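You operate a simulated robot arm through the tools that you are given. There is no shell and no other tool. Be economical: measure what you need, move in short steps, check, and stop when the job is done.

You run a simulated robot arm. Do the job below in one go: nothing can be reset, and whatever is moved stays where it is left.

Task
Put one of the teal channel pucks from the top of the heat-test bench on top of the yellow box of lens tissue.
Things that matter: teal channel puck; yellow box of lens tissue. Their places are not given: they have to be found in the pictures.

The check looks at the end state, three seconds after you hand in, the way a careful person would. Anything else that was tipped, shoved, dropped, spilled or broken makes it a failure.

Robot
A 6-joint arm with a two-finger parallel gripper, fixed in place. Base frame: the origin is at the foot of the arm, x ahead of it, y to its left, z up; the work surface is at about z = 0. Lengths are in m, angles in degrees, forces in N, time in s.
With the tool pointing down near the work surface it reaches from about 0.18 to 0.46 m from the base axis. Its first joint turns from -70.0 to 70.0 degrees. Payload 1.9 kg.
Tool frame: the origin (TCP) lies between the finger pads and is the grasp point; the fingertips stand 0.023 m ahead of it; z points along the fingers, y is the line along which they close. Largest opening 0.094 m; finger width 0.038, thickness 0.01; the body of the gripper, 0.054 by 0.096 m, starts 0.039 m behind the TCP.
Orientation is told as [roll, pitch, yaw] about the base's x, y, z axes, in that order, counted from this pose: with the fingers straight down and closing along the base's y, the tool's x points along the base's -x, its y along +y and its z along -z.

Tools
- The arm moves only by the tool jog_arm. Its argument "rows" is a list of rows, each a list of 7 numbers: the shift along the tool's x, y, z in m, then the turn, a rotation vector about the tool's x, y, z in degrees, then the closure, from 0 (fully open) to 1 (shut). In form: [[tx, ty, tz, wx, wy, wz, grip], ...]. A call has 1 to 20 rows; each row is the pose to reach, as a shift and turn from the pose commanded when the call began, along the tool's axes at that moment. Each row takes 0.2 s and may step no farther than 0.05 m and 8.6 degrees from the row before; otherwise, or with a gripper value out of range, the whole call is refused. A pose out of reach is approached as far as the arm can. The call stops where the force on the tool passes 40 N (or 10 N more than at its start, if that is more) or the arm is blocked; 0.2 s more then pass. The fingers move at their own pace (about 0.108 m/s each) and stop on an object; they squeeze with about 25 N. The grip force told is the motor's: it shows also when the fingers shut on nothing. Time passes only in rows, and 0.2 s behind the last, so rows that repeat a pose let the fingers close. It gives the time, the measured TCP pose, the force on the tool (base axes), the opening and the grip force at its end, in the units of the frame above (readings bear some noise).
- Cameras (640 x 400 px; columns grow to the right, rows downward): "scene" is fixed at [0.0614, 0.3248, 0.4138]; the picture's right is [-0.67, -0.74, 0.00], its down [-0.49, 0.45, -0.75] and it looks along [0.55, -0.50, -0.67] (base axes); focal length 233 px, centre (320, 200). "wrist" rides on the gripper at [-0.039, 0, -0.044] in the tool frame; the picture's right is [0.00, -1.00, 0.00], its down [0.97, 0.00, -0.24] and it looks along [0.24, 0.00, 0.97] (tool axes); focal length 218 px, centre (320, 200).
- snapshot(camera): a new picture of that camera. It takes no simulated time.
- locate(camera, pixels): there is no depth. For up to 12 entries [column, row, z] of the newest picture of that camera ("zoom" is the newest enlarged one), the place [x, y] in the base frame at which the ray of that pixel passes the height z, good to about 0.002 m. It takes no simulated time.
- inspect(camera, box): a new picture of the part [left, top, right, bottom] of that camera's present view, enlarged. It takes no simulated time.
- close_job(): hands the job in; it is judged then, once.

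Keep the steps short. Do not move on a guess: measure, check each grasp and each placing, and mend mistakes. In all there are 60 turns and 20 pictures (those below and enlarged ones count). Leave the gripper open and the arm clear of the work at the hand-in unless told otherwise, and finish with a single line.

The tools are called after "Emit:" as name(argument=value, ...) on one line, values as JSON. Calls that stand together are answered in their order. jog_arm: Moves the arm, as the interface text tells. Its arguments: {"type":"object","properties":{"rows":{"type":"array"}},"required":["rows"]} The other tools are called the same way: snapshot (camera) takes a picture; locate (camera, pixels) gives the place at which the rays of pixels pass given heights; inspect (camera, box) takes an enlarged picture of a part of a camera's view; close_job () hands the job in.

At the start:

```text
clock: 0.0
tcp_pos: [0.3084, 0.1372, 0.262]
orientation: [0.1, 0.0, 0.0]
contact_force: [-0.1, 0.4, -0.2]
width: 0.094
finger_force: 0.0
```

scene: 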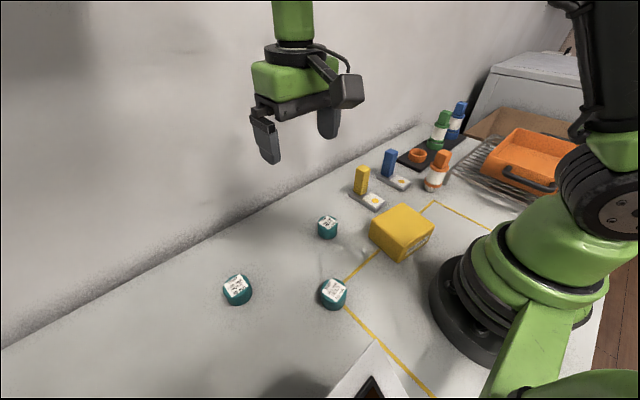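
wrist: 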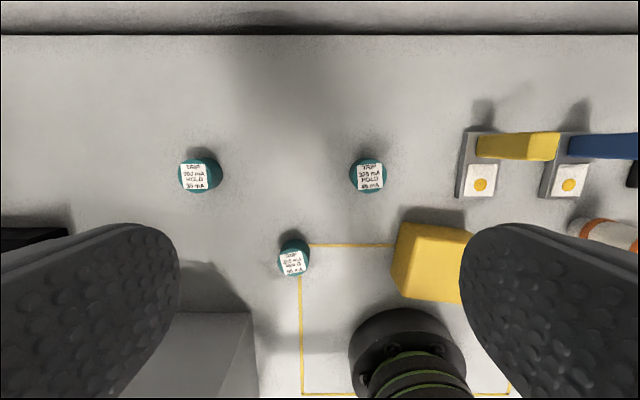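

I see three teal pucks, at scene (237,289), (333,293) and (327,227), and the yellow box near (402,232). I'll enlarge both areas to tell them apart before measuring.

Emit:
inspect(camera="scene", box=[200, 190, 460, 352])

Emit:
inspect(camera="wrist", box=[160, 130, 500, 342])

```text
2.46 times, centred on (330, 271) of scene
```

zoom: 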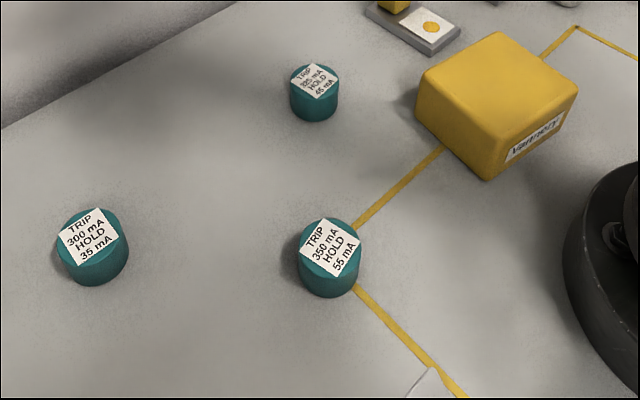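

```text
1.88 times, centred on (330, 236) of wrist
```

zoom: 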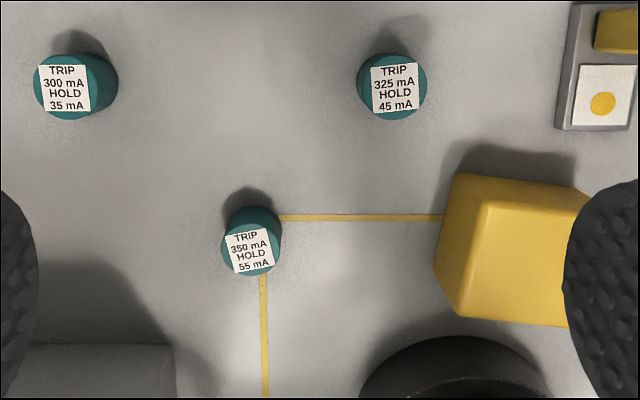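

All three are the same kind of puck and differ only in the printed ratings, so any will do. I'll take the 325 mA one, which is clear of the others. I'm comparing its top centre in both cameras at several heights to get its height and place, and doing the same for the box's top corners.

Emit:
locate(camera="zoom", pixels=[[394, 88, 0.0], [394, 88, 0.02], [394, 88, 0.03], [394, 88, 0.04], [487, 205, 0.04], [487, 205, 0.06], [463, 315, 0.04], [463, 315, 0.06], [455, 175, 0.0], [435, 268, 0.0]])

Emit:
locate(camera="scene", pixels=[[328, 222, 0.0], [328, 222, 0.02], [328, 222, 0.03], [328, 222, 0.04], [399, 204, 0.04], [399, 204, 0.06], [373, 226, 0.04], [373, 226, 0.06], [434, 228, 0.04], [434, 228, 0.06], [403, 248, 0.04], [403, 248, 0.06]])

```text
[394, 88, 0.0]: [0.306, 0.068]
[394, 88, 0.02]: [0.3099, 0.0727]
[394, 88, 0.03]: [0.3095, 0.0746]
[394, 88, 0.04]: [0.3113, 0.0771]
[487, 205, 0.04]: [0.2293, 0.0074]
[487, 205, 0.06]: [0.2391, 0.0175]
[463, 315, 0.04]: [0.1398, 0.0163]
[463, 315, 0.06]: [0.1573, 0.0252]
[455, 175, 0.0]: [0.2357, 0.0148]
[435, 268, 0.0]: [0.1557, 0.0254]
```

```text
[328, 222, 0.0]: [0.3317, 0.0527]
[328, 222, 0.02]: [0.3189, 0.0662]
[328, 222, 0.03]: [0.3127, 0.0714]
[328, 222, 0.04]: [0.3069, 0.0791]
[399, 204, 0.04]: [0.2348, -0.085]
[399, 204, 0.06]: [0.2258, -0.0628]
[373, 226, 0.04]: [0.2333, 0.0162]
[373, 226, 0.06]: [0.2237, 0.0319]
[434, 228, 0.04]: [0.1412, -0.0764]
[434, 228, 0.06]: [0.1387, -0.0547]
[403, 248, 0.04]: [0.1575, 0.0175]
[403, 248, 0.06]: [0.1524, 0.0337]
```

The two views agree on the puck: top at about (0.310, 0.075), z about 0.034, some 0.04 m across. The box spans roughly x 0.15 to 0.235 and y -0.08 to 0.015, with its top at about z 0.04 to 0.05. I'll go above the puck at z about 0.15.

Emit:
jog_arm(rows=[[-0.001, -0.031, 0.03, 0, 0, 0, 0], [-0.002, -0.062, 0.06, 0, 0, 0, 0], [-0.002, -0.062, 0.09, 0, 0, 0, 0], [-0.002, -0.062, 0.112, 0, 0, 0, 0], [-0.002, -0.062, 0.112, 0, 0, 0, 0]])

Emit:
snapshot(camera="wrist")

```text
clock: 1.2
tcp_pos: [0.31, 0.075, 0.1506]
orientation: [0.1, -0.1, 0.0]
contact_force: [0.1, 0.6, -0.1]
width: 0.0938
finger_force: 0.0
```

```text
15 pictures are left
```

wrist: 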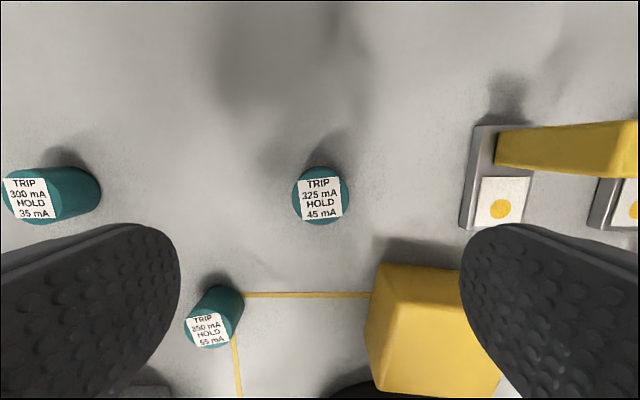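

The puck's top is centred at (320,196). I'm reading its place and edges again, and the nearest edge of the neighbouring stand, for finger room.

Emit:
locate(camera="wrist", pixels=[[320, 196, 0.034], [292, 196, 0.034], [349, 196, 0.034], [320, 168, 0.034], [320, 224, 0.034], [460, 228, 0.0], [475, 127, 0.01], [378, 265, 0.045], [378, 390, 0.045], [495, 395, 0.045]])

```text
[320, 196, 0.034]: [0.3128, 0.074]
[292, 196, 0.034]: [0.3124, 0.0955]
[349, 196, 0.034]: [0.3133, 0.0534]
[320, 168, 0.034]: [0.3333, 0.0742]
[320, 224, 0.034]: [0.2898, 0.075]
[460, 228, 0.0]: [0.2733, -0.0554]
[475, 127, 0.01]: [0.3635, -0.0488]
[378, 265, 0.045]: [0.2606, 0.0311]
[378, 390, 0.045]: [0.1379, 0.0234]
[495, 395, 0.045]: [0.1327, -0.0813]
```

The puck is 0.042 across and centred at (0.312, 0.0745), and the fingers have room. I'll go down to TCP z about 0.028 with the gripper open, which puts the tips about 5 mm above the bench.

Emit:
jog_arm(rows=[[-0.002, 0, 0.035, 0, 0, 0, 0], [-0.002, 0, 0.07, 0, 0, 0, 0], [-0.002, 0, 0.095, 0, 0, 0, 0], [-0.002, 0, 0.11, 0, 0, 0, 0], [-0.002, 0, 0.1225, 0, 0, 0, 0], [-0.002, 0, 0.1225, 0, 0, 0, 0]])

```text
clock: 2.6
tcp_pos: [0.3119, 0.0747, 0.0279]
orientation: [0.1, 0.0, -0.1]
contact_force: [0.1, -1.0, -0.4]
width: 0.0941
finger_force: 0.1
```

I'm at z 0.0279 with no contact. Next I close on the puck.

Emit:
jog_arm(rows=[[0, 0, 0, 0, 0, 0, 0.3], [0, 0, 0, 0, 0, 0, 0.6], [0, 0, 0, 0, 0, 0, 1], [0, 0, 0, 0, 0, 0, 1], [0, 0, 0, 0, 0, 0, 1]])

```text
clock: 3.8
tcp_pos: [0.313, 0.0757, 0.0283]
orientation: [0.1, 0.0, 0.0]
contact_force: [0.8, 0.1, -0.5]
width: 0.0429
finger_force: 24.9
```

The fingers stopped at 0.043 with 25 N, which matches the puck. I'll lift straight up to z about 0.15 and look.

Emit:
jog_arm(rows=[[0, 0, -0.015, 0, 0, 0, 1], [0, 0, -0.04, 0, 0, 0, 1], [0, 0, -0.07, 0, 0, 0, 1], [0, 0, -0.1, 0, 0, 0, 1], [0, 0, -0.122, 0, 0, 0, 1], [0, 0, -0.122, 0, 0, 0, 1]])

Emit:
inspect(camera="scene", box=[260, 100, 500, 280])

Emit:
snapshot(camera="wrist")

```text
clock: 5.2
tcp_pos: [0.3128, 0.0755, 0.1502]
orientation: [0.1, -0.1, 0.0]
contact_force: [1.0, -0.2, -0.6]
width: 0.0429
finger_force: 25.7
```

```text
2.22 times, centred on (380, 190) of scene
```

zoom: 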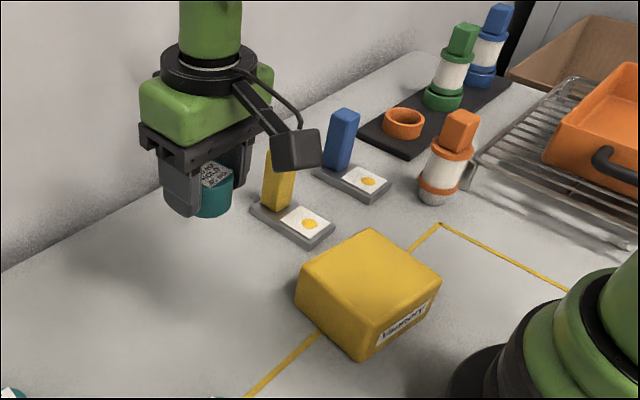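

```text
13 pictures are left
```

wrist: 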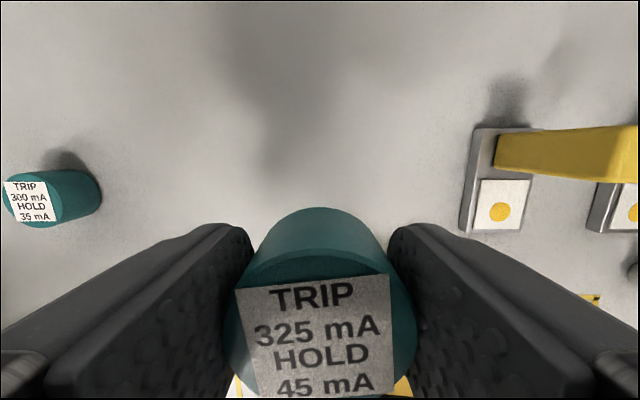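

The puck is held level. Now I measure the box: its lower corners at z 0, and its upper corners at trial heights, from the zoomed scene view.

Emit:
locate(camera="zoom", pixels=[[297, 302, 0.0], [362, 358, 0.0], [432, 306, 0.0], [302, 270, 0.04], [302, 270, 0.05], [369, 324, 0.04], [369, 324, 0.05], [440, 274, 0.04], [440, 274, 0.05], [370, 229, 0.04], [370, 229, 0.05]])

```text
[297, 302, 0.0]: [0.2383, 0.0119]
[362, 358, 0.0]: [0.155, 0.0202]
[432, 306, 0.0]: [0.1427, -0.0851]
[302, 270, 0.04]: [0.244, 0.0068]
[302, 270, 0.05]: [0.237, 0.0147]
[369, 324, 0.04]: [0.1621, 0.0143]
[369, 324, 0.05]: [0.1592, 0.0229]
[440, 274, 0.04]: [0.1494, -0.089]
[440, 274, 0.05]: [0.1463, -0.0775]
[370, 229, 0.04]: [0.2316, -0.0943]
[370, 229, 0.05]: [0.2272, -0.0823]
```

The box's top is at about z 0.047 and its centre at about (0.192, -0.035). I'll carry the puck over at z 0.15 to (0.194, -0.035).

Emit:
jog_arm(rows=[[0.02, -0.019, 0, 0, 0, 0, 1], [0.04, -0.037, 0, 0, 0, 0, 1], [0.06, -0.056, 0, 0, 0, 0, 1], [0.08, -0.074, 0, 0, 0, 0, 1], [0.1, -0.093, 0, 0, 0, 0, 1], [0.119, -0.1105, 0, 0, 0, 0, 1], [0.119, -0.1105, 0, 0, 0, 0, 1]])

Emit:
snapshot(camera="wrist")

Emit:
inspect(camera="scene", box=[300, 100, 540, 280])

```text
clock: 6.8
tcp_pos: [0.1935, -0.0347, 0.1492]
orientation: [0.1, -0.1, 0.0]
contact_force: [0.1, 0.2, -0.6]
width: 0.0431
finger_force: 25.1
```

```text
12 pictures are left
```

wrist: 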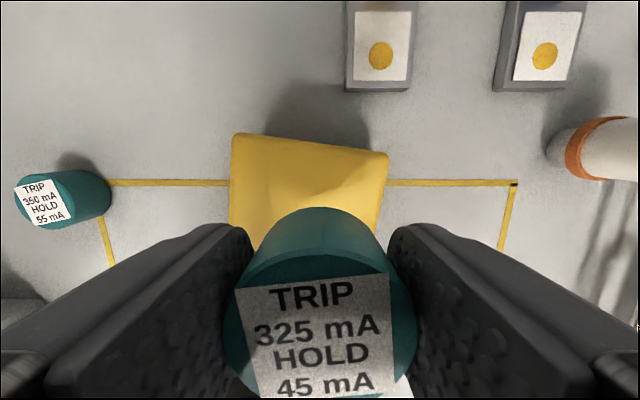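

```text
2.22 times, centred on (420, 190) of scene
```

zoom: 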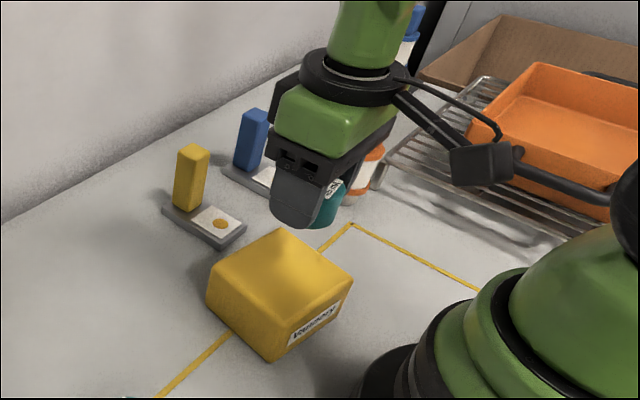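

The puck is above the box. I'm reading the box's far top edge from the wrist picture, corners at (234,136) and (387,155), to confirm the target.

Emit:
locate(camera="wrist", pixels=[[234, 136, 0.047], [387, 155, 0.047], [231, 215, 0.047], [380, 225, 0.047]])

Emit:
locate(camera="zoom", pixels=[[281, 229, 0.047], [213, 262, 0.047], [352, 275, 0.047], [281, 322, 0.047], [275, 360, 0.0]])

```text
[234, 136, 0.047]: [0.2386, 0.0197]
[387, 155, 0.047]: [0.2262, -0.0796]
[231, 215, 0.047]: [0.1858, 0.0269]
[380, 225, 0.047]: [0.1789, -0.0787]
```

```text
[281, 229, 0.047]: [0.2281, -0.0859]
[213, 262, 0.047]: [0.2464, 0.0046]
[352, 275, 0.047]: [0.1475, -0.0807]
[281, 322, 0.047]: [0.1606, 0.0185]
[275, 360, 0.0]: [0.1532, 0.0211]
```

The top's centre is about (0.193, -0.032), so I'm over it. The puck's underside is 0.028 below the TCP, so I expect contact at TCP z about 0.075. I'll go down to z 0.085 first.

Emit:
jog_arm(rows=[[0, 0.002, 0.02, 0, 0, 0, 1], [0, 0.002, 0.04, 0, 0, 0, 1], [0, 0.002, 0.055, 0, 0, 0, 1], [0, 0.002, 0.064, 0, 0, 0, 1], [0, 0.002, 0.064, 0, 0, 0, 1]])

Emit:
inspect(camera="scene", box=[340, 150, 480, 255])

```text
clock: 8.0
tcp_pos: [0.1933, -0.0332, 0.0861]
orientation: [0.1, -0.1, 0.0]
contact_force: [-2.4, 1.6, 22.4]
width: 0.0428
finger_force: 25.7
```

```text
3.81 times, centred on (410, 202) of scene
```

zoom: 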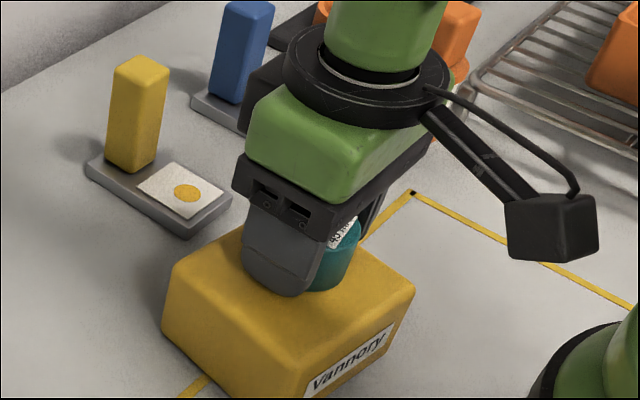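

Contact came early: 22 N upward at z 0.086, so the box's top is at about z 0.058. The puck sits well inside the top. I'll ease up 1 mm to relieve the push before releasing.

Emit:
jog_arm(rows=[[0, 0, -0.001, 0, 0, 0, 1], [0, 0, -0.001, 0, 0, 0, 1]])

```text
clock: 8.6
tcp_pos: [0.193, -0.0334, 0.0877]
orientation: [0.1, 0.0, 0.1]
contact_force: [-0.3, -0.4, -0.3]
width: 0.0427
finger_force: 24.6
```

The force is now zero, so the puck is within a millimetre of the top. I'll lower 0.7 mm and open slowly.

Emit:
jog_arm(rows=[[0, 0, 0.0007, 0, 0, 0, 1], [0, 0, 0.0007, 0, 0, 0, 0.5], [0, 0, 0.0007, 0, 0, 0, 0.35], [0, 0, 0.0007, 0, 0, 0, 0.2], [0, 0, 0.0007, 0, 0, 0, 0], [0, 0, 0.0007, 0, 0, 0, 0]])

Emit:
snapshot(camera="wrist")

```text
clock: 10.0
tcp_pos: [0.1933, -0.0328, 0.0868]
orientation: [0.1, 0.0, 0.0]
contact_force: [0.4, -0.3, -0.3]
width: 0.0944
finger_force: 0.1
```

```text
9 pictures are left
```

wrist: 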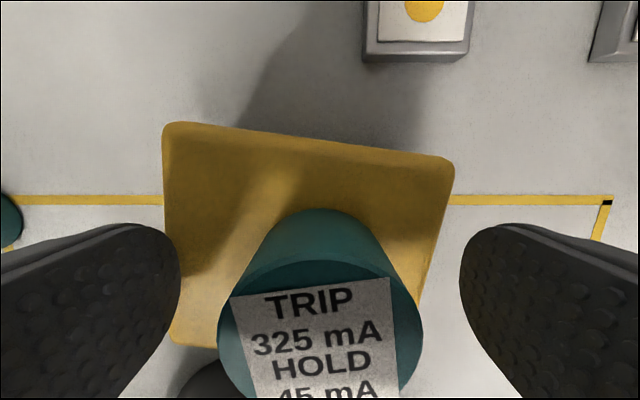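

The puck is standing free between the open fingers. I'll lift straight up, then move away to the front and left, high up.

Emit:
jog_arm(rows=[[0, 0, -0.02, 0, 0, 0, 0], [0, 0, -0.05, 0, 0, 0, 0], [0, 0, -0.085, 0, 0, 0, 0], [0, 0, -0.12, 0, 0, 0, 0], [-0.025, 0.03, -0.14, 0, 0, 0, 0], [-0.05, 0.06, -0.16, 0, 0, 0, 0], [-0.08, 0.09, -0.17, 0, 0, 0, 0], [-0.11, 0.12, -0.175, 0, 0, 0, 0], [-0.115, 0.15, -0.175, 0, 0, 0, 0], [-0.115, 0.17, -0.175, 0, 0, 0, 0], [-0.115, 0.17, -0.175, 0, 0, 0, 0]])

Emit:
snapshot(camera="scene")

Emit:
inspect(camera="scene", box=[340, 150, 480, 265])

```text
clock: 12.4
tcp_pos: [0.3084, 0.1382, 0.262]
orientation: [0.1, 0.0, -0.1]
contact_force: [0.4, 0.4, -0.2]
width: 0.0939
finger_force: 0.0
```

```text
8 pictures are left
```

scene: 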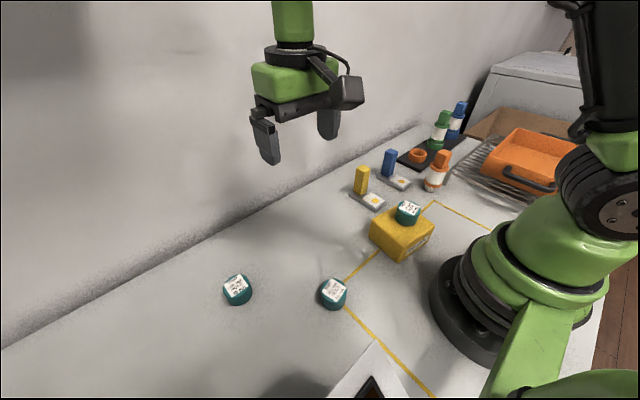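

```text
3.48 times, centred on (410, 208) of scene
```

zoom: 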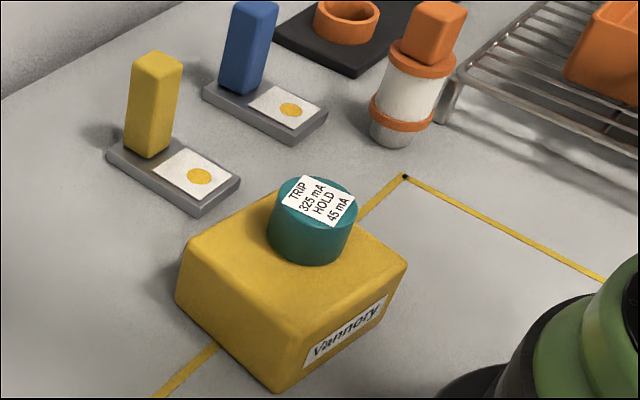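

The puck stands upright on the box's top, fully within its edges. The box and everything else look where they were, and the arm is clear with the gripper open. I'm handing in.

Emit:
close_job()

```text
The job is handed in.
```

The 325 mA teal puck is standing upright on top of the yellow box, the arm is clear with the gripper open, and nothing else looks moved in the last picture.
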